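You operate a simulated robot arm through the tools that you are given. There is no shell and no other tool. Be economical: measure what you need, move in short steps, check, and stop when the job is done.

Carry out the task below with a simulated robot arm. There is one attempt and no reset: what you move stays moved.

## Task
The magenta and yellow cartridges sit in each other's pockets: swap them.
Fine: open the hatch, rest the magenta one on the mint mat meanwhile, click both home, shut the hatch. Set down upright: dark cartridge marked magenta.

Only the result counts: the job must be done as asked and must still hold three seconds after the hand-in. Knocking over, shifting, dropping, spilling or breaking anything else fails it.

## Robot
A 7-joint arm with a two-finger parallel gripper, fixed in place. Base frame: the origin is at the foot of the arm, x ahead of it, y to its left, z up. Readings come in mm, degrees, newtons and seconds.
Its first joint turns from -166.0 to 166.0 degrees. Payload 4.4 kg.
The TCP is the grasp point between the finger pads, 23 mm short of the fingertips. In the tool frame z runs along the fingers and y along their closing line. Largest opening 94 mm; finger width 38, thickness 10; the body of the gripper, 54 by 96 mm, starts 39 mm behind the TCP.
Orientation is that of the tool frame in the base frame, as a unit quaternion [x, y, z, w]. With the fingers straight down and closing along the base's y, the tool's x points along the base's -x, its y along +y and its z along -z.

## Interface
- The arm moves only by the tool nudge_tool. Its argument "motion" is a list of rows, each a list of 3 entries, a list of its own where there are three numbers: the turn, a rotation vector about the tool's x, y, z in degrees, then the shift along the tool's x, y, z in mm, then the opening, from 0 (shut) to 1 (fully open). In form: [[[ax, ay, az], [dx, dy, dz], hand], ...]. A call has 1 to 12 rows; each row shifts and turns the commanded pose from where the row before left it, along the tool's axes as they then stand. Rows are played at 5 a second. More than 50 mm and 8.6 degrees between two rows, or a gripper value outside its range, and nothing of the call is played. Where a pose cannot be reached the arm comes as near as it can. A force on the tool above 60 N (or 10 N above the force at the start of the call, whichever is more), or a blocked arm, ends the call early, and 0.2 s more pass. Each finger travels about 72 mm/s and halts on what it meets, pressing with about 31 N; the grip force reading is that of the motor and also rises with nothing between the fingers. The clock runs only during rows and for 0.2 s after the last one: add rows that do not move to give the fingers time. The reply holds the time, the measured pose of the TCP, the force on the tool along the base axes, the opening and the grip force, in the units named above and with some noise, with the torque about the TCP (base axes, N m) and any sound that the robot's microphone picked up.
- Cameras (640 x 400 px; columns grow to the right, rows downward): "scene" is fixed at [49.8, -649.9, 1431.3]; the picture's right is [0.92, -0.39, 0.00], its down [-0.11, -0.26, -0.96] and it looks along [0.37, 0.89, -0.28] (base axes); focal length 326 px, centre (320, 200). "wrist" rides on the gripper at [86, 16, -74] in the tool frame; the picture's right is [-0.18, 0.98, 0.00], its down [-0.58, -0.11, -0.81] and it looks along [-0.79, -0.15, 0.59] (tool axes); focal length 243 px, centre (320, 200). There is no depth. A picture from a camera that has moved, and an enlarged one, comes with that camera's place and axes in the base frame and with its lens.
- grab_frame(camera): a new picture of that camera. It takes no simulated time.
- enlarge(camera, box): a new picture of the part [left, top, right, bottom] of that camera's present view, enlarged. It takes no simulated time.
- finish_job(): hands the job in; it is judged then, once.

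Work in short steps. Places have to be worked out from the pictures, the camera data and where the tool is seen: move nearer, look again, correct. Check each grasp and each placing, and mend what went wrong. You have 120 turns and 68 pictures in all, those below and enlarged ones among them. Open the gripper and draw the arm clear of the work before you hand the job in, unless the task says otherwise; then end with one line.

The tools are called as name(argument=value, ...) on one line, values as JSON. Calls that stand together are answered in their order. nudge_tool: Moves the arm, as the interface text tells. Its arguments: {"type":"object","properties":{"motion":{"type":"array","items":{"type":"array"}}},"required":["motion"]} The other tools are called the same way: grab_frame (camera) takes a picture; enlarge (camera, box) takes an enlarged picture of a part of a camera's view; finish_job () hands the job in.

At the start:

```text
time_s: 0.0
tcp_pos: [683.1, 201.0, 1115.2]
ee_rot: [0.001, 1.0, 0.0, 0.0]
contact_force: [-0.5, 0.6, -0.9]
moment: [0.0, 0.0, -0.01]
grip_width: 94.1
finger_force: 0.2
```

scene: 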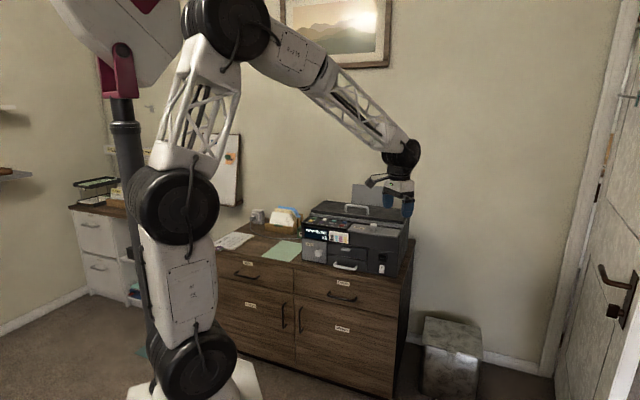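
wrist: 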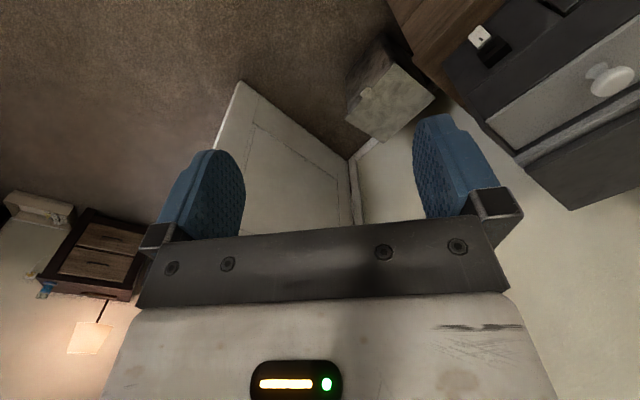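

I start with enlarged views of the printer from the scene camera.

enlarge(camera="scene", box=[290, 170, 430, 290])

enlarge(camera="scene", box=[200, 190, 320, 280])

```text
3.33 times, centred on (360, 230) of scene
camera zoom: at [49.8, -649.9, 1431.3], right [0.92, -0.39, 0.0], down [-0.11, -0.26, -0.96], along [0.37, 0.89, -0.28], focal length 1087 px, centre (187, 100)
```

zoom: 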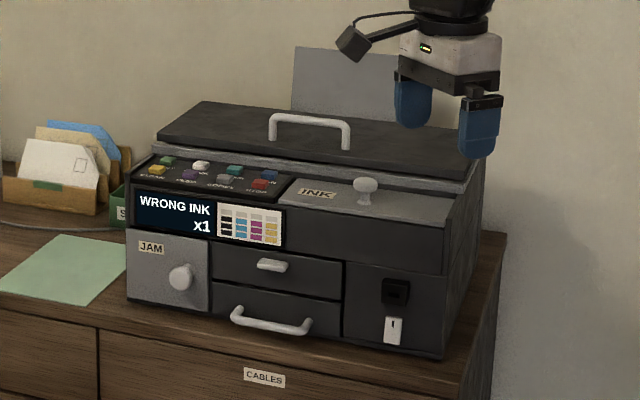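

```text
4.44 times, centred on (260, 235) of scene
camera zoom: at [49.8, -649.9, 1431.3], right [0.92, -0.39, 0.0], down [-0.11, -0.26, -0.96], along [0.37, 0.89, -0.28], focal length 1449 px, centre (587, 44)
```

zoom: 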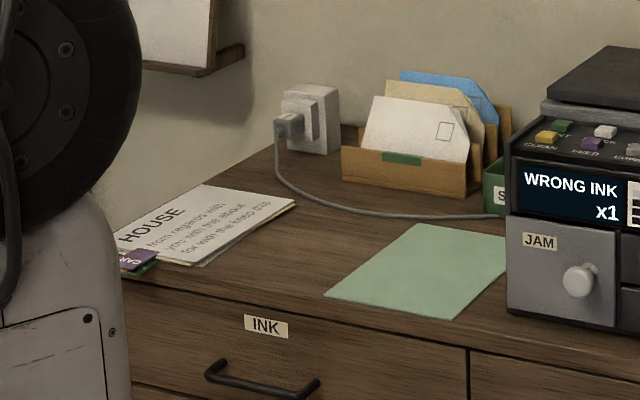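

The INK hatch with its knob is on the printer's front right, at roughly (808, 533, 899). I'll turn the wrist so its camera faces the printer.

nudge_tool(motion=[[[0, 0, -7.5], [0, 0, 0], 1], [[0, 0, -7.5], [0, 0, 0], 1], [[0, 0, -7.5], [0, 0, 0], 1], [[0, 0, -7.5], [0, 0, 0], 1], [[0, 0, -7.5], [0, 0, 0], 1], [[0, 0, -7.5], [0, 0, 0], 1], [[0, 0, -7.5], [0, 0, 0], 1]])

grab_frame(camera="wrist")

```text
time_s: 1.6
tcp_pos: [682.0, 201.3, 1115.0]
ee_rot: [-0.442, 0.897, 0.0, 0.001]
contact_force: [-0.2, -0.4, 0.0]
moment: [-0.01, 0.0, 0.0]
grip_width: 93.9
finger_force: 0.0
```

```text
63 pictures are left
camera wrist: at [616.6, 141.8, 1189.9], right [-0.67, 0.74, 0.0], down [0.44, 0.4, 0.81], along [0.6, 0.54, -0.59], focal length 243 px, centre (320, 200)
```

wrist: 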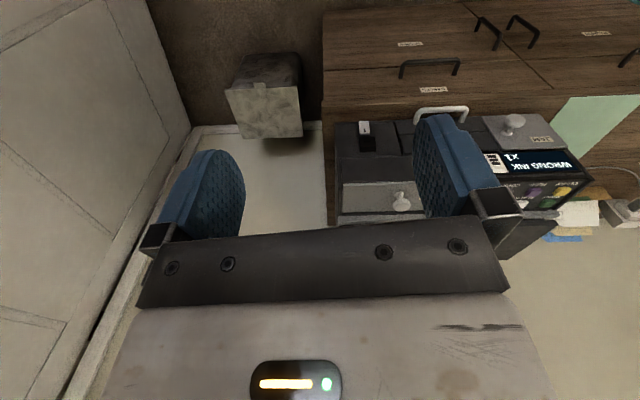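

The printer faces the robot, with its depth axis near 42° and the knob around (803, 530, 902). I move closer to look at the hatch.

nudge_tool(motion=[[[0, 0, 0], [-32, 36, 10], 1], [[0, 0, 0], [-32, 36, 10], 1], [[0, 0, 0], [-32, 36, 10], 1], [[0, 0, 0], [-31, 36, 10], 1], [[0, 0, 0], [0, 0, 0], 1]])

grab_frame(camera="wrist")

```text
time_s: 2.8
tcp_pos: [646.5, 389.0, 1077.0]
ee_rot: [-0.444, 0.896, 0.0, 0.0]
contact_force: [-0.8, 0.3, -0.5]
moment: [-0.03, 0.0, 0.01]
grip_width: 94.0
finger_force: 0.1
```

```text
62 pictures are left
camera wrist: at [580.6, 330.3, 1151.9], right [-0.67, 0.74, 0.0], down [0.44, 0.4, 0.81], along [0.6, 0.54, -0.59], focal length 243 px, centre (320, 200)
```

wrist: 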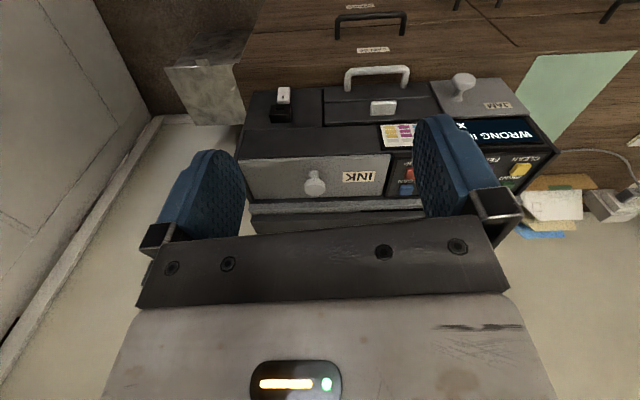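

enlarge(camera="wrist", box=[230, 80, 430, 220])

```text
2.86 times, centred on (330, 150) of wrist
camera zoom: at [580.6, 330.3, 1151.9], right [-0.67, 0.74, 0.0], down [0.44, 0.4, 0.81], along [0.6, 0.54, -0.59], focal length 693 px, centre (291, 343)
```

zoom: 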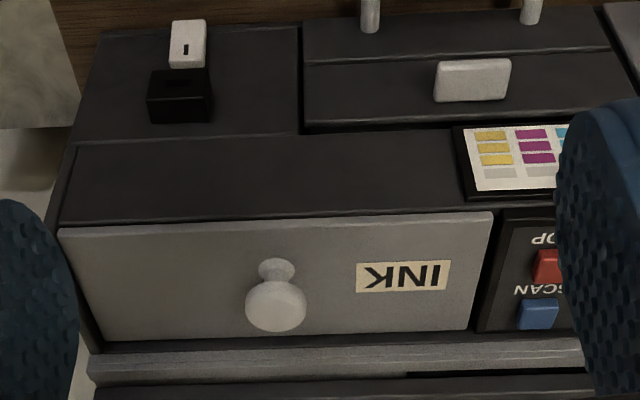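

The lid measures about 215 x 81 mm with its knob at the centre, and the hinge side is unknown. I go closer to inspect its edges.

nudge_tool(motion=[[[0, 0, 0], [-31, -7, 38], 1], [[0, 0, 0], [-31, -7, 38], 1], [[0, 0, 0], [-31, -7, 38], 1], [[0, 0, 0], [0, 0, 0], 1]])

grab_frame(camera="wrist")

enlarge(camera="scene", box=[330, 195, 420, 260])

```text
time_s: 3.8
tcp_pos: [717.5, 449.6, 962.0]
ee_rot: [-0.443, 0.897, 0.0, 0.0]
contact_force: [0.6, 0.6, 0.3]
moment: [-0.01, -0.04, 0.0]
grip_width: 93.8
finger_force: 0.0
```

```text
60 pictures are left
camera wrist: at [652.9, 390.3, 1036.0], right [-0.67, 0.74, 0.0], down [0.44, 0.4, 0.81], along [0.6, 0.54, -0.59], focal length 243 px, centre (320, 200)
```

wrist: 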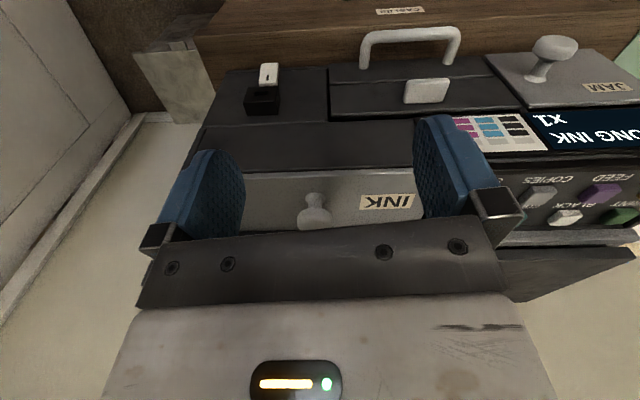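

```text
6.15 times, centred on (375, 228) of scene
camera zoom: at [49.8, -649.9, 1431.3], right [0.92, -0.39, 0.0], down [-0.11, -0.26, -0.96], along [0.37, 0.89, -0.28], focal length 2006 px, centre (-18, 31)
```

zoom: 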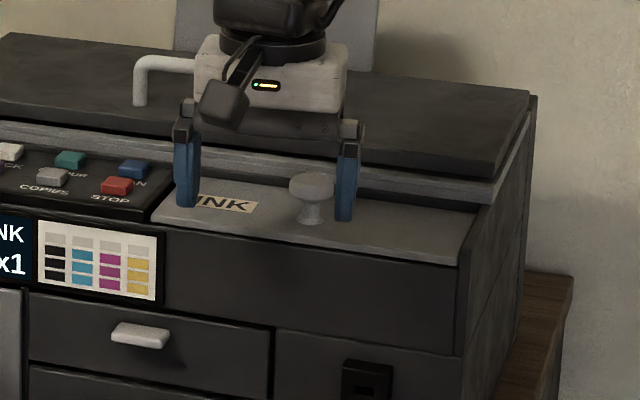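

Triangulation puts the knob cap near (783, 501, 929), slightly towards the front edge, so the hinge is likely at the back. I align the yaw with the printer and go above the knob.

nudge_tool(motion=[[[0, 0, 5.25], [0, 0, -13], 1], [[0, 0, 5.25], [0, 0, -13], 1], [[0, 0, 0], [-41, -3, 0], 1], [[0, 0, 0], [-42, -3, 0], 1], [[0, 0, 0], [0, 0, 0], 1]])

grab_frame(camera="wrist")

enlarge(camera="scene", box=[330, 175, 420, 260])

```text
time_s: 5.0
tcp_pos: [785.9, 504.2, 989.4]
ee_rot: [-0.359, 0.933, 0.0, 0.001]
contact_force: [0.5, 0.8, 0.4]
moment: [0.0, -0.02, 0.04]
grip_width: 94.1
finger_force: 0.0
```

```text
58 pictures are left
camera wrist: at [709.6, 456.8, 1062.7], right [-0.52, 0.85, 0.0], down [0.5, 0.31, 0.81], along [0.69, 0.42, -0.59], focal length 243 px, centre (320, 200)
```

wrist: 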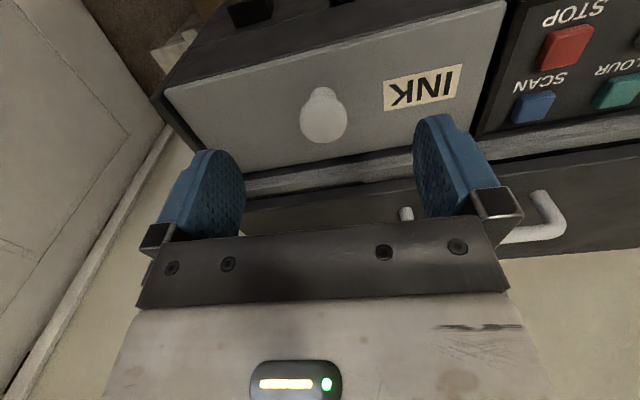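

```text
4.71 times, centred on (375, 218) of scene
camera zoom: at [49.8, -649.9, 1431.3], right [0.92, -0.39, 0.0], down [-0.11, -0.26, -0.96], along [0.37, 0.89, -0.28], focal length 1534 px, centre (61, 118)
```

zoom: 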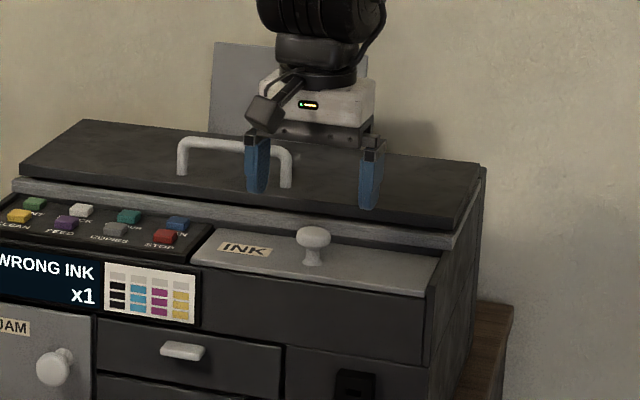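

From above, the knob sits at (791, 507.5), 29 mm from the front of an 87 mm deep lid, so the hinge is at the back. I descend over it and close gently.

nudge_tool(motion=[[[0, 0, 0], [-6, 0, 18], 1], [[0, 0, 0], [0, 0, 18], 1], [[0, 0, 0], [0, 0, 17], 1], [[0, 0, 0], [0, 0, 0], 0.3], [[0, 0, 0], [0, 0, 0], 0.2], [[0, 0, 0], [0, 0, 0], 0.2]])

grab_frame(camera="wrist")

```text
time_s: 6.4
tcp_pos: [788.4, 506.7, 936.2]
ee_rot: [-0.358, 0.934, 0.0, 0.0]
contact_force: [15.1, -9.2, -2.7]
moment: [-0.02, 0.06, -0.2]
grip_width: 31.7
finger_force: 44.9
```

```text
56 pictures are left
camera wrist: at [713.1, 460.1, 1010.3], right [-0.52, 0.85, 0.0], down [0.5, 0.31, 0.81], along [0.69, 0.42, -0.59], focal length 243 px, centre (320, 200)
```

wrist: 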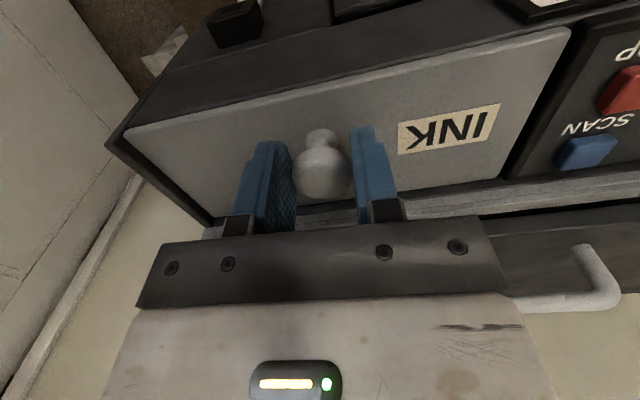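

The knob is gripped (32 mm). I try a small arc up and back to test the hinge at the back.

nudge_tool(motion=[[[0, 0, 0], [-2.8, -1.5, -4.9], 0.2], [[0, 0, 0], [-3.3, -1, -4.7], 0.2], [[0, 0, 0], [0, 0, 0], 0.2]])

enlarge(camera="scene", box=[330, 175, 420, 260])

```text
time_s: 7.2
tcp_pos: [791.8, 510.4, 944.3]
ee_rot: [-0.36, 0.933, 0.001, -0.002]
contact_force: [-41.4, 26.9, -14.9]
moment: [-0.65, 1.27, 0.31]
grip_width: 31.7
finger_force: 45.3
```

```text
4.71 times, centred on (375, 218) of scene
camera zoom: at [49.8, -649.9, 1431.3], right [0.92, -0.39, 0.0], down [-0.11, -0.26, -0.96], along [0.37, 0.89, -0.28], focal length 1534 px, centre (61, 118)
```

zoom: 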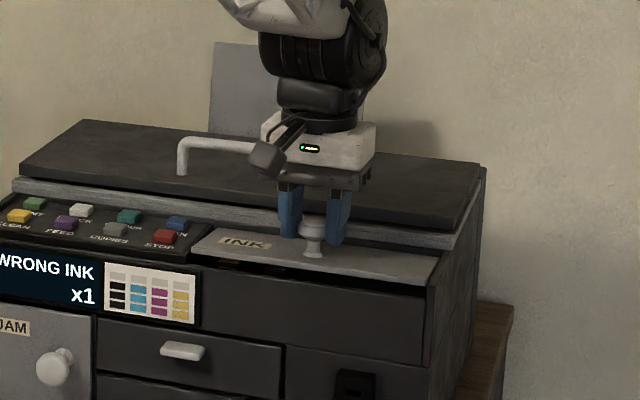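

The front gap opened, so the hinge is at the back as expected. The sideways force comes from my y trim, which I undo while continuing the arc.

nudge_tool(motion=[[[0, 0, 0], [0, 1.8, 0], 0.2], [[0, 0, 0], [-3.6, 0, -4.3], 0.2], [[0, 0, 0], [-4, 0, -4.1], 0.2], [[0, 0, 0], [0, 0, 0], 0.2]])

```text
time_s: 8.0
tcp_pos: [796.3, 515.2, 950.1]
ee_rot: [-0.36, 0.933, -0.001, 0.0]
contact_force: [-13.8, 7.4, 3.7]
moment: [0.02, 0.04, -0.05]
grip_width: 31.6
finger_force: 45.0
stopped in row 3: the force on the tool passed its limit at 64 N (the readings are from after the stop); the commanded pose is now the measured one
```

A force transient stopped it, though the tool is following the arc. I continue with smaller steps.

nudge_tool(motion=[[[0, 0, 0], [-1.5, 0, -2.2], 0.2], [[0, 0, 0], [-1.6, 0, -2.2], 0.2], [[0, 0, 0], [-1.7, 0, -2.1], 0.2], [[0, 0, 0], [0, 0, 0], 0.2]])

enlarge(camera="scene", box=[330, 175, 420, 260])

```text
time_s: 8.9
tcp_pos: [800.6, 518.0, 955.9]
ee_rot: [-0.36, 0.933, 0.0, -0.001]
contact_force: [-28.6, 24.6, -20.0]
moment: [-0.64, 0.99, 0.05]
grip_width: 31.7
finger_force: 45.2
```

```text
4.71 times, centred on (375, 218) of scene
camera zoom: at [49.8, -649.9, 1431.3], right [0.92, -0.39, 0.0], down [-0.11, -0.26, -0.96], along [0.37, 0.89, -0.28], focal length 1534 px, centre (61, 118)
```

zoom: 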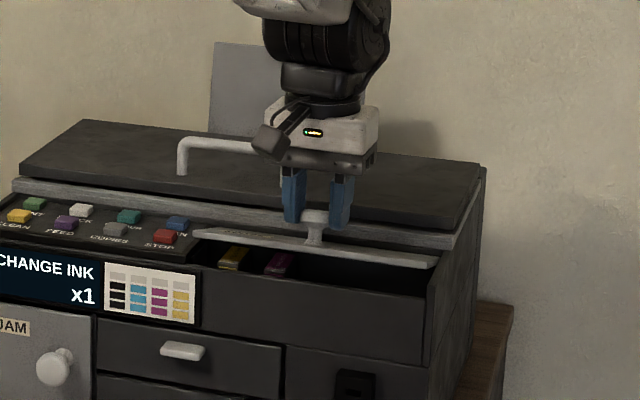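

The hatch is opening along the modelled arc (about 22°) and I see the yellow and magenta tops. I trim the sideways load and yaw, then go on.

nudge_tool(motion=[[[0, 0, -1.3], [0, 1.4, 0], 0.2], [[0, 0, -1.3], [-2.2, 0.2, -1.8], 0.2], [[0, 0, 0], [-2.3, 0, -1.7], 0.2], [[0, 0, 0], [-2.4, 0, -1.6], 0.2], [[0, 0, 0], [-2.4, 0, -1.5], 0.2], [[0, 0, 0], [-2.5, 0, -1.4], 0.2], [[0, 0, 0], [-2.5, 0, -1.3], 0.2], [[0, 0, 0], [0, 0, 0], 0.2]])

```text
time_s: 10.8
tcp_pos: [810.5, 528.2, 967.8]
ee_rot: [-0.381, 0.925, 0.0, -0.001]
contact_force: [-5.4, -28.6, 5.2]
moment: [-1.46, 0.59, 0.09]
grip_width: 31.6
finger_force: 44.9
```

Good; forces are moderate at about 38°. I continue the arc.

nudge_tool(motion=[[[0, 0, 0], [-2.6, -0.4, -0.9], 0.2], [[0, 0, 0], [-2.6, 0, -0.9], 0.2], [[0, 0, 0], [-2.7, 0, -0.8], 0.2], [[0, 0, 0], [-2.7, 0, -0.8], 0.2], [[0, 0, 0], [-2.7, 0, -0.6], 0.2], [[0, 0, 0], [-2.7, 0, -0.5], 0.2], [[0, 0, 0], [0, 0, 0], 0.2]])

enlarge(camera="scene", box=[330, 175, 420, 260])

```text
time_s: 12.3
tcp_pos: [820.9, 538.9, 972.8]
ee_rot: [-0.381, 0.925, 0.0, 0.001]
contact_force: [-4.6, -26.2, 15.2]
moment: [-1.19, 0.73, 0.05]
grip_width: 31.5
finger_force: 45.2
```

```text
4.71 times, centred on (375, 218) of scene
camera zoom: at [49.8, -649.9, 1431.3], right [0.92, -0.39, 0.0], down [-0.11, -0.26, -0.96], along [0.37, 0.89, -0.28], focal length 1534 px, centre (61, 118)
```

zoom: 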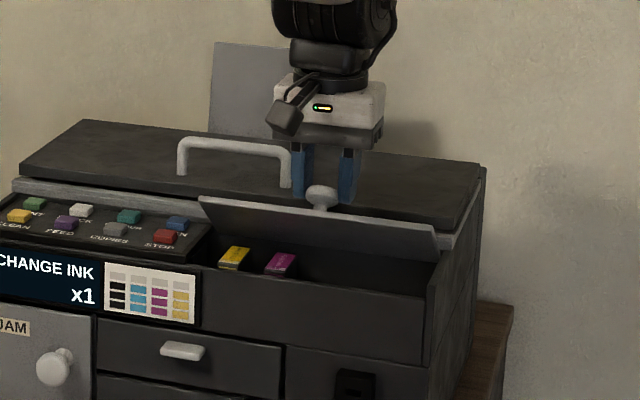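

About 51° open. I continue to follow the arc over its top.

nudge_tool(motion=[[[0, 0, 0], [-2.8, 0, 0.1], 0.2], [[0, 0, 0], [-2.8, 0, 0.1], 0.2], [[0, 0, 0], [-2.8, 0, 0.2], 0.2], [[0, 0, 0], [-2.8, 0, 0.2], 0.2], [[0, 0, 0], [-2.8, 0, 0.3], 0.2], [[0, 0, 0], [-2.8, 0, 0.4], 0.2], [[0, 0, 0], [-2.8, 0, 0.5], 0.2], [[0, 0, 0], [0, 0, 0], 0.2]])

enlarge(camera="scene", box=[330, 175, 420, 260])

```text
time_s: 14.2
tcp_pos: [835.4, 552.6, 969.2]
ee_rot: [-0.38, 0.925, 0.0, 0.0]
contact_force: [-7.0, -17.9, 18.1]
moment: [-1.06, 0.71, 0.26]
grip_width: 31.7
finger_force: 45.0
```

```text
4.71 times, centred on (375, 218) of scene
camera zoom: at [49.8, -649.9, 1431.3], right [0.92, -0.39, 0.0], down [-0.11, -0.26, -0.96], along [0.37, 0.89, -0.28], focal length 1534 px, centre (61, 118)
```

zoom: 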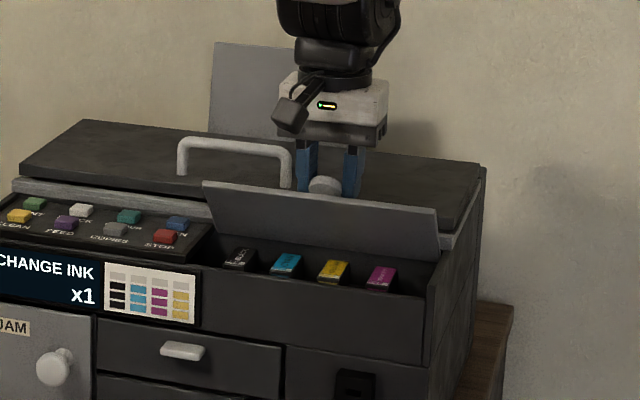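

The carriage has slid along and all four cartridges show: black, cyan, yellow, magenta. The lid is at roughly 70°, and I open it further.

nudge_tool(motion=[[[0, 0, 0], [-2.8, 0, 0.6], 0.2], [[0, 0, 0], [-2.8, 0, 0.7], 0.2], [[0, 0, 0], [-2.7, 0, 0.9], 0.2], [[0, 0, 0], [-2.6, 0, 1], 0.2], [[0, 0, 0], [-2.6, 0, 1.2], 0.2], [[0, 0, 0], [-2.5, 0, 1.3], 0.2], [[0, 0, 0], [-2.4, 0, 1.4], 0.2], [[0, 0, 0], [0, 0, 0], 0.2]])

enlarge(camera="scene", box=[330, 175, 420, 260])

```text
time_s: 15.9
tcp_pos: [848.9, 565.7, 963.5]
ee_rot: [-0.381, 0.925, 0.0, 0.0]
contact_force: [-0.9, -13.1, 25.3]
moment: [-0.84, 0.76, 0.23]
grip_width: 31.1
finger_force: 45.0
```

```text
4.71 times, centred on (375, 218) of scene
camera zoom: at [49.8, -649.9, 1431.3], right [0.92, -0.39, 0.0], down [-0.11, -0.26, -0.96], along [0.37, 0.89, -0.28], focal length 1534 px, centre (61, 118)
```

zoom: 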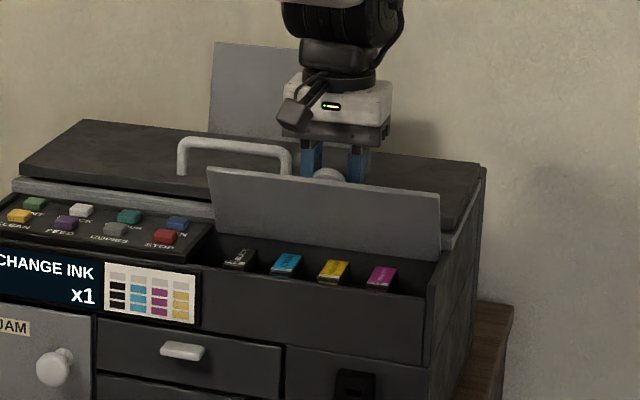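

Roughly 85-90° now. I continue a few more degrees so it can rest past vertical.

nudge_tool(motion=[[[0, 0, 0], [-2.5, 0, 1], 0.2], [[0, 0, 0], [-2.4, 0, 1.2], 0.2], [[0, 0, 0], [-2.3, 0, 1.3], 0.2], [[0, 0, 0], [-2.2, 0, 1.4], 0.2], [[0, 0, 0], [0, 0, 0], 0.2]])

enlarge(camera="scene", box=[330, 175, 420, 260])

```text
time_s: 17.1
tcp_pos: [855.2, 573.0, 957.6]
ee_rot: [-0.381, 0.925, -0.001, 0.0]
contact_force: [-2.4, -9.3, 25.9]
moment: [-0.84, 0.89, 0.1]
grip_width: 31.6
finger_force: 45.1
```

```text
4.71 times, centred on (375, 218) of scene
camera zoom: at [49.8, -649.9, 1431.3], right [0.92, -0.39, 0.0], down [-0.11, -0.26, -0.96], along [0.37, 0.89, -0.28], focal length 1534 px, centre (61, 118)
```

zoom: 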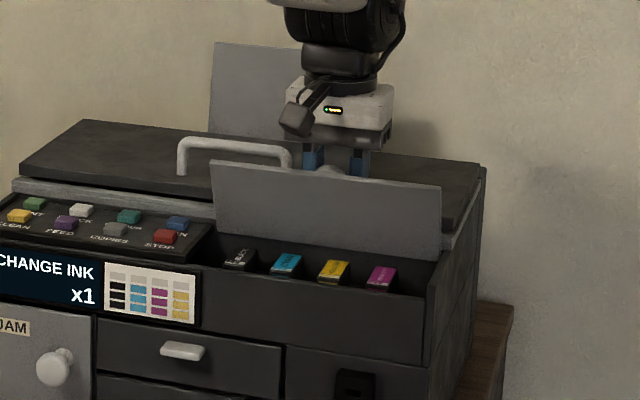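

By the arc geometry the lid is around 97°, past vertical. I open the fingers and check that it stays.

nudge_tool(motion=[[[0, 0, 0], [0, 0, 0], 0.45], [[0, 0, 0], [0, 0, 0], 0.6], [[0, 0, 0], [0, 0, 0], 0.6], [[0, 0, 0], [0, 0, 0], 0.6]])

enlarge(camera="scene", box=[330, 175, 420, 260])

```text
time_s: 18.1
tcp_pos: [855.3, 573.0, 957.4]
ee_rot: [-0.379, 0.925, 0.0, 0.0]
contact_force: [-3.3, 3.2, 9.1]
moment: [-0.02, -0.23, 0.12]
grip_width: 54.2
finger_force: 0.1
```

```text
4.71 times, centred on (375, 218) of scene
camera zoom: at [49.8, -649.9, 1431.3], right [0.92, -0.39, 0.0], down [-0.11, -0.26, -0.96], along [0.37, 0.89, -0.28], focal length 1534 px, centre (61, 118)
```

zoom: 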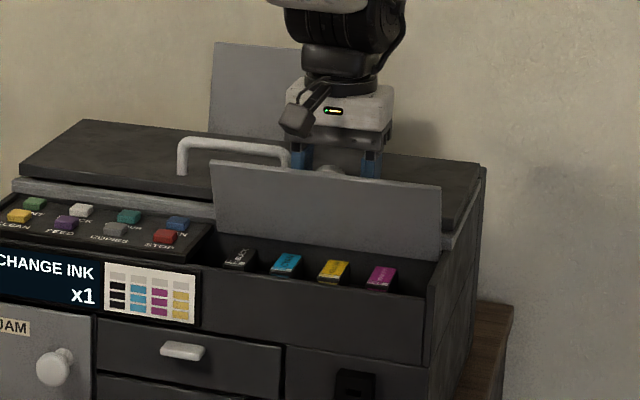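

The hatch stays open by itself. I raise straight up, then back off to view the cartridges.

nudge_tool(motion=[[[0, 0, 0], [0, 0, -20], 0.6], [[0, 0, 0], [0, 0, -30], 0.8], [[0, 0, 0], [0, 0, -40], 1], [[0, 0, 0], [43, 0, 0], 1], [[0, 0, 0], [43, 0, 0], 1], [[0, 0, 0], [43, 0, 0], 1], [[0, 0, 0], [43, 0, 0], 1], [[0, 0, 0], [0, 0, 0], 1]])

grab_frame(camera="wrist")

enlarge(camera="scene", box=[345, 195, 415, 245])

```text
time_s: 19.9
tcp_pos: [734.0, 451.1, 1046.4]
ee_rot: [-0.38, 0.925, 0.0, 0.0]
contact_force: [0.1, 0.6, -0.6]
moment: [-0.02, -0.02, 0.02]
grip_width: 94.0
finger_force: 0.0
```

```text
48 pictures are left
camera wrist: at [661.0, 400.9, 1120.3], right [-0.56, 0.83, 0.0], down [0.49, 0.33, 0.81], along [0.67, 0.45, -0.59], focal length 243 px, centre (320, 200)
```

wrist: 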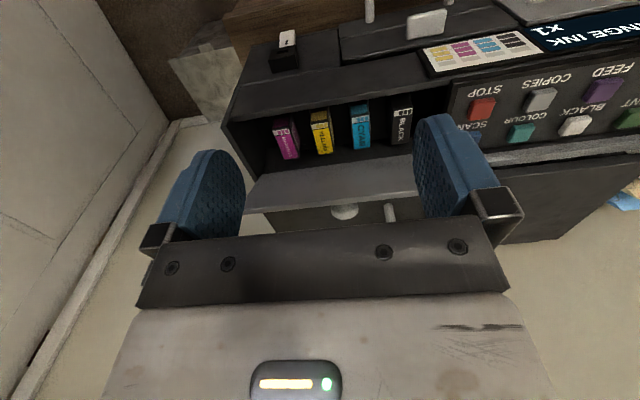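

```text
8.00 times, centred on (380, 220) of scene
camera zoom: at [49.8, -649.9, 1431.3], right [0.92, -0.39, 0.0], down [-0.11, -0.26, -0.96], along [0.37, 0.89, -0.28], focal length 2608 px, centre (-160, 40)
```

zoom: 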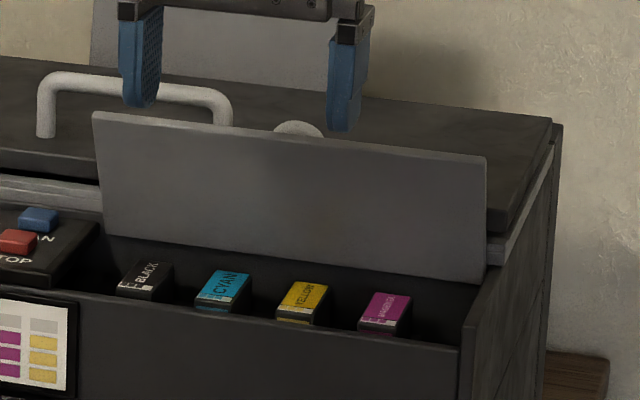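

enlarge(camera="wrist", box=[240, 80, 440, 205])

```text
3.20 times, centred on (340, 142) of wrist
camera zoom: at [661.0, 400.9, 1120.3], right [-0.56, 0.83, 0.0], down [0.49, 0.33, 0.81], along [0.67, 0.45, -0.59], focal length 776 px, centre (256, 384)
```

zoom: 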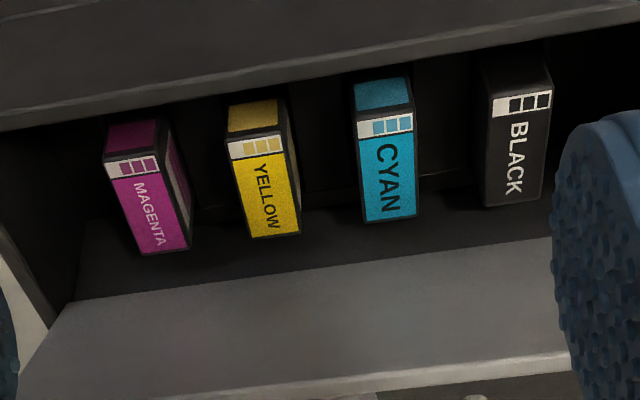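

Order is magenta, yellow, cyan, black from the right. Magenta's top is about 20 x 45 mm, centred near (842, 475, ~900), with yellow near (811, 506) and a pitch of about 44 mm. I go above magenta with a narrowed opening.

nudge_tool(motion=[[[0, 0, 0], [-31, -20, 0], 0.7], [[0, 0, 0], [-31, -20, 0], 0.5], [[0, 0, 0], [-31.5, -19, 0], 0.4], [[0, 0, 0], [0, 0, 40], 0.4], [[0, 0, 0], [0, 0, 40], 0.4], [[0, 0, 0], [0, 0, 0], 0.4]])

grab_frame(camera="wrist")

enlarge(camera="scene", box=[345, 195, 415, 245])

```text
time_s: 21.1
tcp_pos: [845.5, 477.7, 1005.2]
ee_rot: [-0.379, 0.925, 0.002, 0.01]
contact_force: [-4.7, -0.9, 11.3]
moment: [0.35, 0.14, 0.15]
grip_width: 38.3
finger_force: 1.0
stopped in row 5: the force on the tool passed its limit at 99 N (the readings are from after the stop); the commanded pose is now the measured one
```

```text
45 pictures are left
camera wrist: at [770.9, 427.8, 1078.3], right [-0.56, 0.83, 0.0], down [0.48, 0.32, 0.82], along [0.68, 0.46, -0.58], focal length 243 px, centre (320, 200)
```

wrist: 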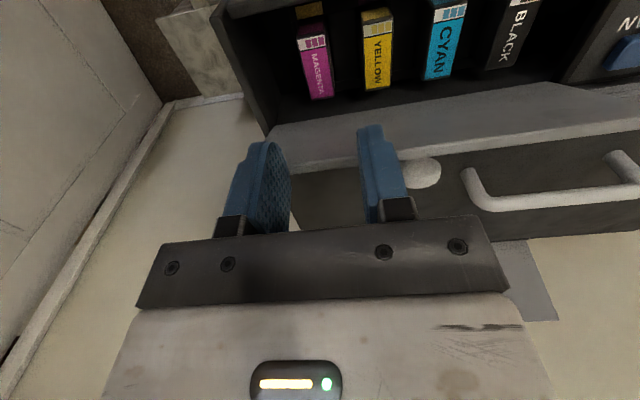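

```text
8.00 times, centred on (380, 220) of scene
camera zoom: at [49.8, -649.9, 1431.3], right [0.92, -0.39, 0.0], down [-0.11, -0.26, -0.96], along [0.37, 0.89, -0.28], focal length 2608 px, centre (-160, 40)
```

zoom: 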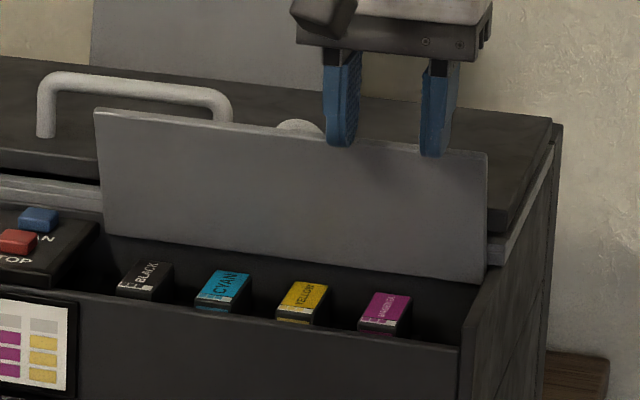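

The fingers touched the lid's top edge: the lid leans forward (about 73°) over the cartridges. I lift, back off, and push the lid further open with closed fingers.

nudge_tool(motion=[[[0, 0, 0], [0, 0, -30], 0.3], [[0, 0, 0], [25, 22, 0], 0.1], [[0, 0, 0], [25, 22, 0], 0], [[0, 0, 0], [0, 0, 35], 0], [[0, 0, 0], [0, 0, 35], 0], [[0, 0, 0], [0, 0, 0], 0]])

grab_frame(camera="wrist")

```text
time_s: 22.5
tcp_pos: [778.3, 475.4, 963.5]
ee_rot: [-0.38, 0.925, 0.002, 0.008]
contact_force: [0.5, 0.8, -0.6]
moment: [0.04, 0.02, 0.01]
grip_width: 0.0
finger_force: 30.8
```

```text
43 pictures are left
camera wrist: at [704.7, 425.3, 1035.5], right [-0.56, 0.83, 0.0], down [0.48, 0.32, 0.82], along [0.68, 0.46, -0.58], focal length 243 px, centre (320, 200)
```

wrist: 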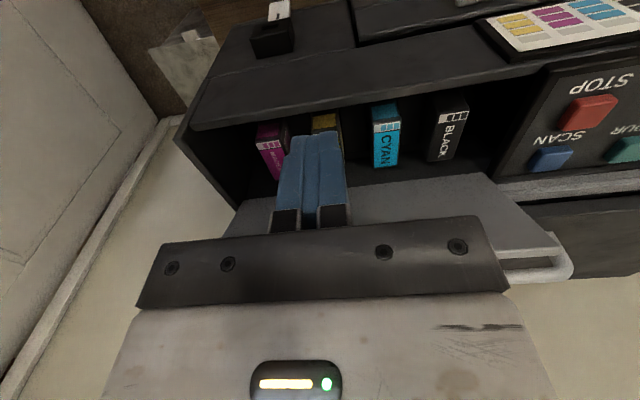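

Now I push forward against the lid's inner face and watch the force.

nudge_tool(motion=[[[0, 0, 0], [-15, 0, 0], 0], [[0, 0, 0], [-15, 0, 0], 0], [[0, 0, 0], [-8, 0, 0], 0], [[0, 0, 0], [-6, 0, 0], 0], [[0, 0, 0], [-6, 0, 0], 0], [[0, 0, 0], [0, 0, 0], 0]])

enlarge(camera="scene", box=[345, 195, 415, 245])

```text
time_s: 23.9
tcp_pos: [814.7, 510.5, 963.0]
ee_rot: [-0.38, 0.925, 0.001, 0.008]
contact_force: [-0.7, 0.1, -0.5]
moment: [-0.02, -0.02, 0.01]
grip_width: 0.0
finger_force: 30.1
```

```text
8.00 times, centred on (380, 220) of scene
camera zoom: at [49.8, -649.9, 1431.3], right [0.92, -0.39, 0.0], down [-0.11, -0.26, -0.96], along [0.37, 0.89, -0.28], focal length 2608 px, centre (-160, 40)
```

zoom: 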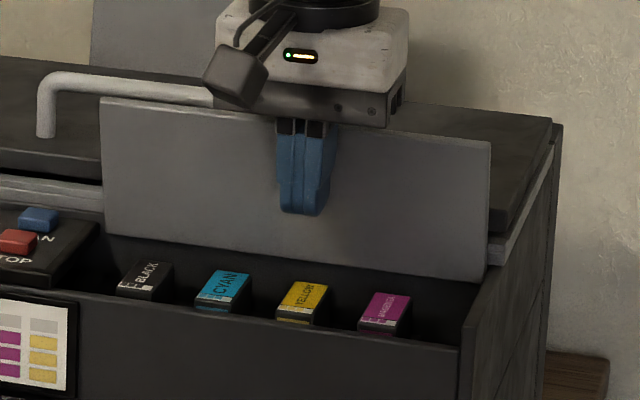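

The lid is moving back with almost no force. I keep pushing.

nudge_tool(motion=[[[0, 0, 0], [-6, 0, 0], 0], [[0, 0, 0], [-6, 0, 0], 0], [[0, 0, 0], [-6, 0, 0], 0], [[0, 0, 0], [-5, 0, 0], 0], [[0, 0, 0], [-5, 0, 0], 0], [[0, 0, 0], [0, 0, 0], 0]])

enlarge(camera="scene", box=[345, 195, 415, 245])

```text
time_s: 25.0
tcp_pos: [829.3, 525.5, 963.4]
ee_rot: [-0.38, 0.925, 0.001, 0.004]
contact_force: [-34.0, -29.4, 13.1]
moment: [0.91, -0.96, 0.36]
grip_width: 0.0
finger_force: 31.6
stopped in row 5: the force on the tool passed its limit at 74 N (the readings are from after the stop); the commanded pose is now the measured one
```

```text
8.00 times, centred on (380, 220) of scene
camera zoom: at [49.8, -649.9, 1431.3], right [0.92, -0.39, 0.0], down [-0.11, -0.26, -0.96], along [0.37, 0.89, -0.28], focal length 2608 px, centre (-160, 40)
```

zoom: 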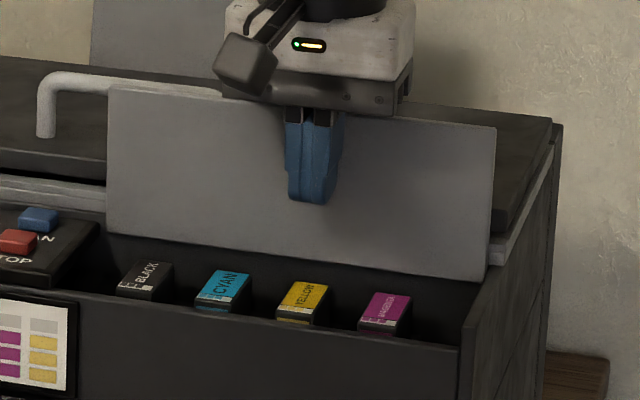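

The lid reached its stop, past vertical. I back off, open to about 36 mm, and hover over magenta at (846, 477).

nudge_tool(motion=[[[0, 0, 0], [11, 0, 0], 0], [[0, 0, 0], [11, 0, 0], 0.2], [[0, 0, 0], [0, -23, 0], 0.4], [[0, 0, 0], [0, -23, 0], 0.4], [[0, 0, 0], [0, 0, 15], 0.4], [[0, 0, 0], [0, 0, 0], 0.4]])

grab_frame(camera="wrist")

enlarge(camera="scene", box=[345, 195, 415, 245])

```text
time_s: 26.4
tcp_pos: [847.2, 478.5, 946.8]
ee_rot: [-0.38, 0.925, 0.001, 0.005]
contact_force: [0.1, -0.4, -0.4]
moment: [0.02, 0.02, -0.03]
grip_width: 37.5
finger_force: 0.1
```

```text
40 pictures are left
camera wrist: at [773.7, 428.6, 1019.8], right [-0.56, 0.83, 0.0], down [0.48, 0.33, 0.81], along [0.67, 0.46, -0.58], focal length 243 px, centre (320, 200)
```

wrist: 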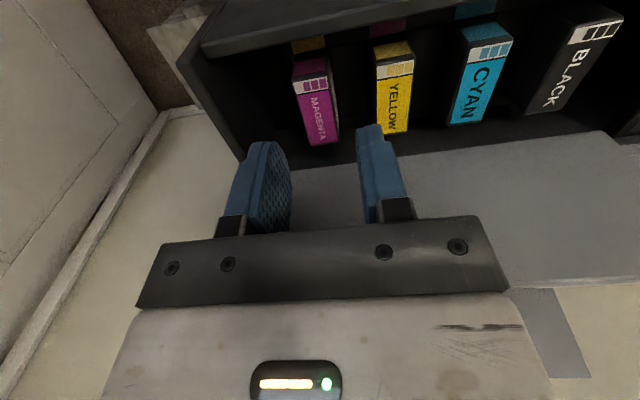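

```text
8.00 times, centred on (380, 220) of scene
camera zoom: at [49.8, -649.9, 1431.3], right [0.92, -0.39, 0.0], down [-0.11, -0.26, -0.96], along [0.37, 0.89, -0.28], focal length 2608 px, centre (-160, 40)
```

zoom: 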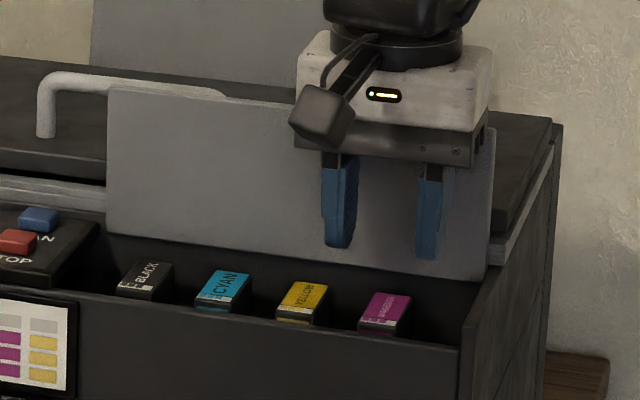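

Magenta's top centre works out at (846, 477, ~894), matching the tool to about 1 mm. Coloured tags on the panel confirm it sits in the yellow pocket. I descend around it.

nudge_tool(motion=[[[0, 0, 0], [1, 0, 15], 0.4], [[0, 0, 0], [0, 0, 15], 0.4], [[0, 0, 0], [0, 0, 10], 0.4], [[0, 0, 0], [0, 0, 6], 0.4], [[0, 0, 0], [0, 0, 6], 0.4], [[0, 0, 0], [0, 0, 0], 0.4]])

enlarge(camera="wrist", box=[200, 0, 440, 240])

enlarge(camera="scene", box=[345, 195, 415, 245])

```text
time_s: 26.9
tcp_pos: [849.4, 479.5, 939.9]
ee_rot: [-0.381, 0.925, 0.002, 0.011]
contact_force: [0.6, -0.4, 7.6]
moment: [0.35, -0.08, -0.05]
grip_width: 37.5
finger_force: 0.1
stopped in row 2: the force on the tool passed its limit at 82 N (the readings are from after the stop); the commanded pose is now the measured one
```

```text
1.67 times, centred on (320, 120) of wrist
camera zoom: at [775.0, 429.0, 1013.0], right [-0.56, 0.83, 0.0], down [0.47, 0.32, 0.82], along [0.68, 0.46, -0.57], focal length 404 px, centre (320, 333)
```

zoom: 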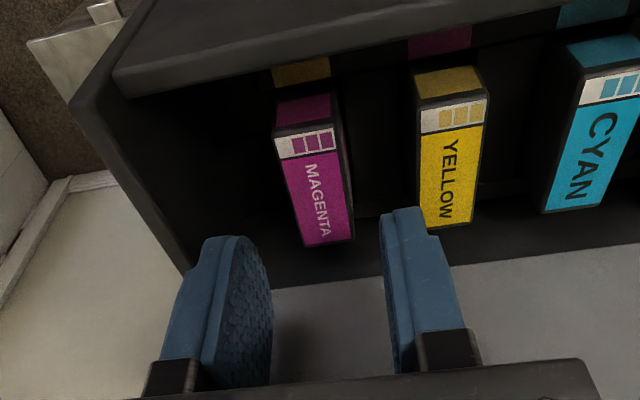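

```text
8.00 times, centred on (380, 220) of scene
camera zoom: at [49.8, -649.9, 1431.3], right [0.92, -0.39, 0.0], down [-0.11, -0.26, -0.96], along [0.37, 0.89, -0.28], focal length 2608 px, centre (-160, 40)
```

zoom: 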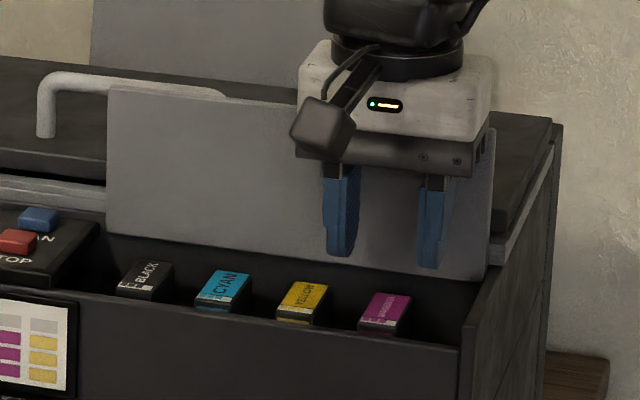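

The contact offset from the moment reading (about 39 mm behind the TCP) says the gripper body caught the lid's top edge. I lift and tilt the tool about 15° so the body leans towards the robot, then come down a little further forward.

nudge_tool(motion=[[[0, 0, 0], [7, 0, -20], 0.4], [[0, -7, 0], [0, 0, 0], 0.4], [[0, -7, 0], [0, 0, 0], 0.4], [[0, 0, 0], [3.1, 0, 11.6], 0.4], [[0, 0, 0], [3.1, 0, 11.6], 0.4], [[0, 0, 0], [0, 0, 0], 0.4]])

grab_frame(camera="wrist")

```text
time_s: 28.3
tcp_pos: [844.7, 474.5, 934.8]
ee_rot: [-0.377, 0.916, 0.049, 0.124]
contact_force: [0.1, 0.4, 0.2]
moment: [0.02, 0.01, 0.03]
grip_width: 37.6
finger_force: 0.0
```

```text
36 pictures are left
camera wrist: at [759.4, 412.6, 983.8], right [-0.57, 0.82, 0.04], down [0.32, 0.17, 0.93], along [0.76, 0.54, -0.36], focal length 243 px, centre (320, 200)
```

wrist: 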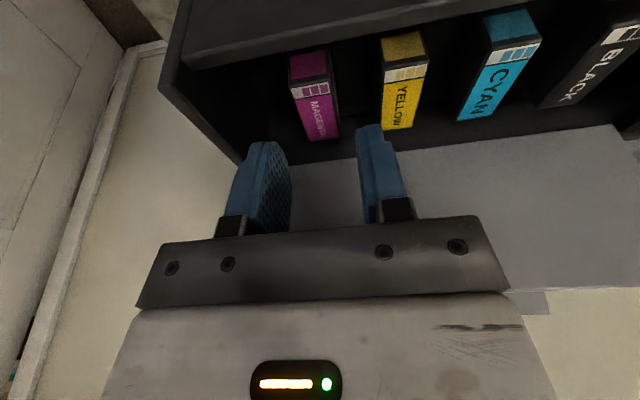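

Alignment looks good. I descend around the cartridge.

nudge_tool(motion=[[[0, 0, 0], [2.6, 0, 9.65], 0.4], [[0, 0, 0], [2.6, 0, 9.65], 0.4], [[0, 0, 0], [1.6, 0, 5.8], 0.4], [[0, 0, 0], [1.6, 0, 5.8], 0.4], [[0, 0, 0], [1.3, 0, 4.8], 0.4], [[0, 0, 0], [1.3, 0, 4.8], 0.4], [[0, 0, 0], [0, 0, 0], 0.4]])

grab_frame(camera="wrist")

enlarge(camera="scene", box=[345, 195, 415, 245])

```text
time_s: 29.9
tcp_pos: [842.3, 474.0, 893.7]
ee_rot: [-0.377, 0.917, 0.049, 0.124]
contact_force: [-0.1, 0.3, -0.4]
moment: [0.0, -0.01, 0.01]
grip_width: 37.8
finger_force: 0.1
```

```text
35 pictures are left
camera wrist: at [758.9, 413.1, 942.4], right [-0.57, 0.82, 0.04], down [0.32, 0.17, 0.93], along [0.76, 0.54, -0.36], focal length 243 px, centre (320, 200)
```

wrist: 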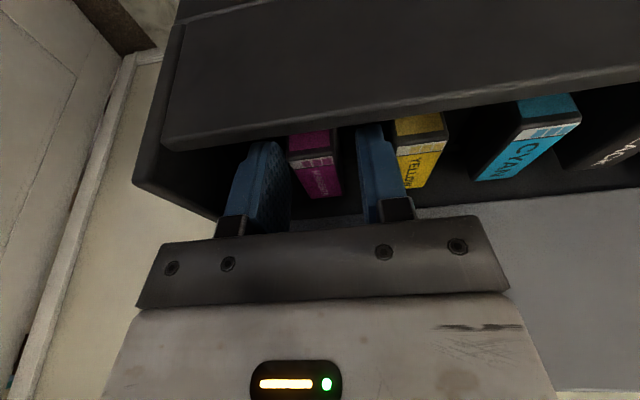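

```text
8.00 times, centred on (380, 220) of scene
camera zoom: at [49.8, -649.9, 1431.3], right [0.92, -0.39, 0.0], down [-0.11, -0.26, -0.96], along [0.37, 0.89, -0.28], focal length 2608 px, centre (-160, 40)
```

zoom: 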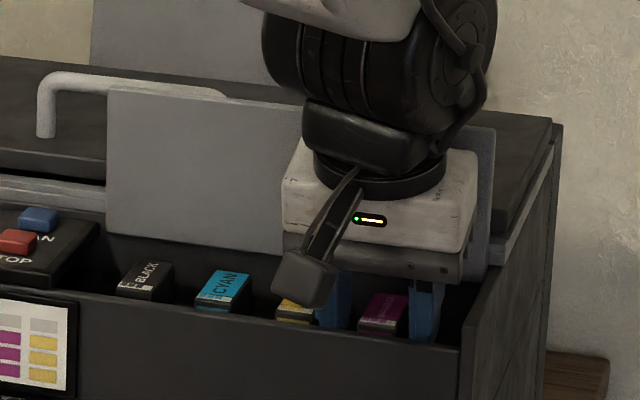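

The fingers straddle magenta. I go 8 mm lower and close.

nudge_tool(motion=[[[0, 0, 0], [1, 0, 3.9], 0.4], [[0, 0, 0], [1, 0, 3.9], 0.4], [[0, 0, 0], [0, 0, 0], 0.1], [[0, 0, 0], [0, 0, 0], 0.05], [[0, 0, 0], [0, 0, 0], 0.05]])

```text
time_s: 31.1
tcp_pos: [844.3, 474.6, 888.8]
ee_rot: [-0.378, 0.916, 0.049, 0.125]
contact_force: [3.9, 3.1, 31.7]
moment: [0.17, 0.34, -0.03]
grip_width: 21.1
finger_force: 31.1
```

Grip is 21 mm on the cartridge, with the tips lightly touching the carriage. I lift straight up in base coordinates.

nudge_tool(motion=[[[0, 0, 0], [-1.2, 0, -4.8], 0.05], [[0, 0, 0], [-1.2, 0, -4.8], 0.05], [[0, 0, 0], [-1.2, 0, -4.8], 0.05], [[0, 0, 0], [-2.5, 0, -9.7], 0.05], [[0, 0, 0], [0, 0, 0], 0.05]])

enlarge(camera="scene", box=[345, 195, 415, 245])

```text
time_s: 32.3
tcp_pos: [842.8, 475.0, 908.4]
ee_rot: [-0.377, 0.917, 0.049, 0.123]
contact_force: [0.1, -1.3, -0.3]
moment: [-0.01, -0.03, 0.02]
grip_width: 21.1
finger_force: 30.4
```

```text
8.00 times, centred on (380, 220) of scene
camera zoom: at [49.8, -649.9, 1431.3], right [0.92, -0.39, 0.0], down [-0.11, -0.26, -0.96], along [0.37, 0.89, -0.28], focal length 2608 px, centre (-160, 40)
```

zoom: 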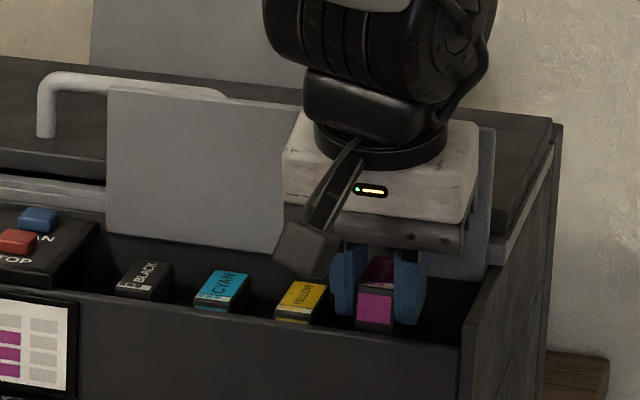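

Magenta is out of its latch. I keep lifting to clear the printer.

nudge_tool(motion=[[[0, 0, 0], [-5, 0, -19.4], 0.05], [[0, 0, 0], [-5, 0, -19.4], 0.05], [[0, 0, 0], [-5, 0, -19.4], 0.05], [[0, 0, 0], [-5, 0, -19.4], 0.05], [[0, 0, 0], [-5, 0, -19.4], 0.05], [[0, 0, 0], [0, 0, 0], 0.05]])

enlarge(camera="scene", box=[345, 170, 429, 230])

grab_frame(camera="scene")

```text
time_s: 33.7
tcp_pos: [841.2, 474.6, 1009.8]
ee_rot: [-0.378, 0.916, 0.048, 0.123]
contact_force: [0.2, -0.3, -0.4]
moment: [-0.02, -0.02, -0.01]
grip_width: 20.9
finger_force: 31.2
```

```text
6.67 times, centred on (387, 200) of scene
camera zoom: at [49.8, -649.9, 1431.3], right [0.92, -0.39, 0.0], down [-0.11, -0.26, -0.96], along [0.37, 0.89, -0.28], focal length 2173 px, centre (-127, 200)
```

zoom: 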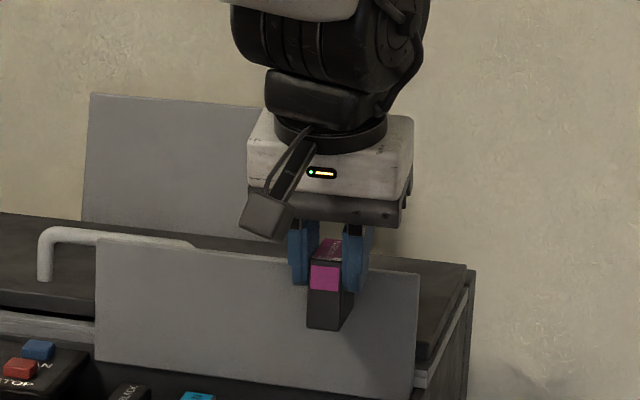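

```text
31 pictures are left
```

scene: 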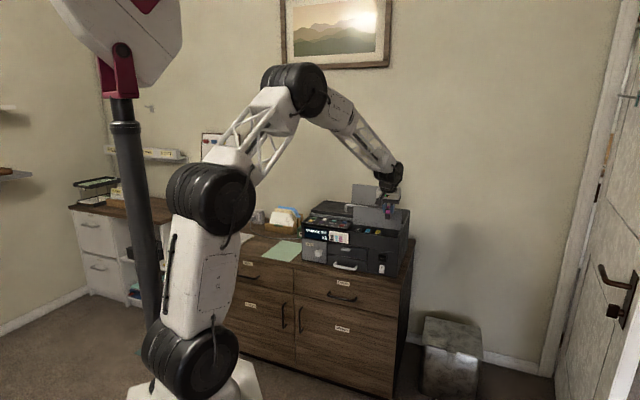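

Magenta is held and clear, about 46 mm tall. The mat's near part is around (440, 825) at z≈703. I move sideways over it at this height.

nudge_tool(motion=[[[0, 0, 0], [36, 0, -9], 0.05], [[0, 0, 0], [0, 44, 0], 0.05], [[0, 0, 0], [0, 44, 0], 0.05], [[0, 0, 0], [0, 44, 0], 0.05], [[0, 0, 0], [0, 44, 0], 0.05], [[0, 0, 0], [0, 44, 0], 0.05], [[0, 0, 0], [0, 44, 0], 0.05], [[0, 0, 0], [0, 44, 0], 0.05], [[0, 0, 0], [0, 44, 0], 0.05], [[0, 0, 0], [0, 44, 0], 0.05], [[0, 0, 0], [0, 44, 0], 0.05], [[0, 0, 0], [0, 44, 0], 0.05]])

nudge_tool(motion=[[[0, 0, 0], [0, 44, 0], 0.05], [[0, 0, 0], [6, 0, 24], 0.05], [[0, 0, 0], [10, 0, 40], 0.05], [[0, 0, 0], [0, 0, 0], 0.05]])

grab_frame(camera="wrist")

```text
time_s: 36.3
tcp_pos: [477.5, 790.7, 1007.6]
ee_rot: [-0.377, 0.916, 0.048, 0.124]
contact_force: [-0.2, -0.1, -0.6]
moment: [-0.01, -0.01, -0.02]
grip_width: 21.1
finger_force: 30.7
```

```text
time_s: 37.3
tcp_pos: [445.1, 823.2, 940.6]
ee_rot: [-0.378, 0.916, 0.048, 0.123]
contact_force: [0.3, -0.2, -0.5]
moment: [0.01, 0.0, -0.02]
grip_width: 21.3
finger_force: 31.0
```

```text
30 pictures are left
camera wrist: at [359.9, 762.1, 989.3], right [-0.57, 0.82, 0.04], down [0.32, 0.17, 0.93], along [0.76, 0.54, -0.36], focal length 243 px, centre (320, 200)
```

wrist: 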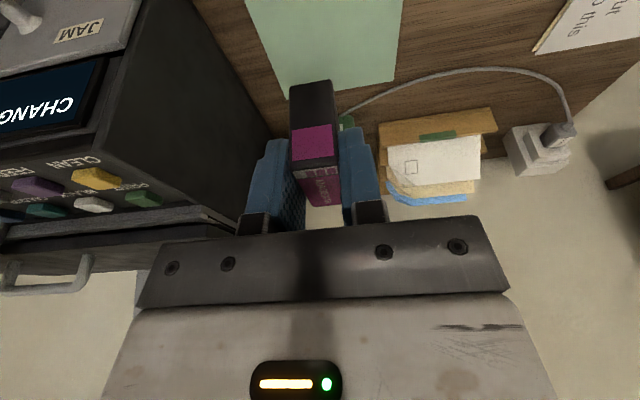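

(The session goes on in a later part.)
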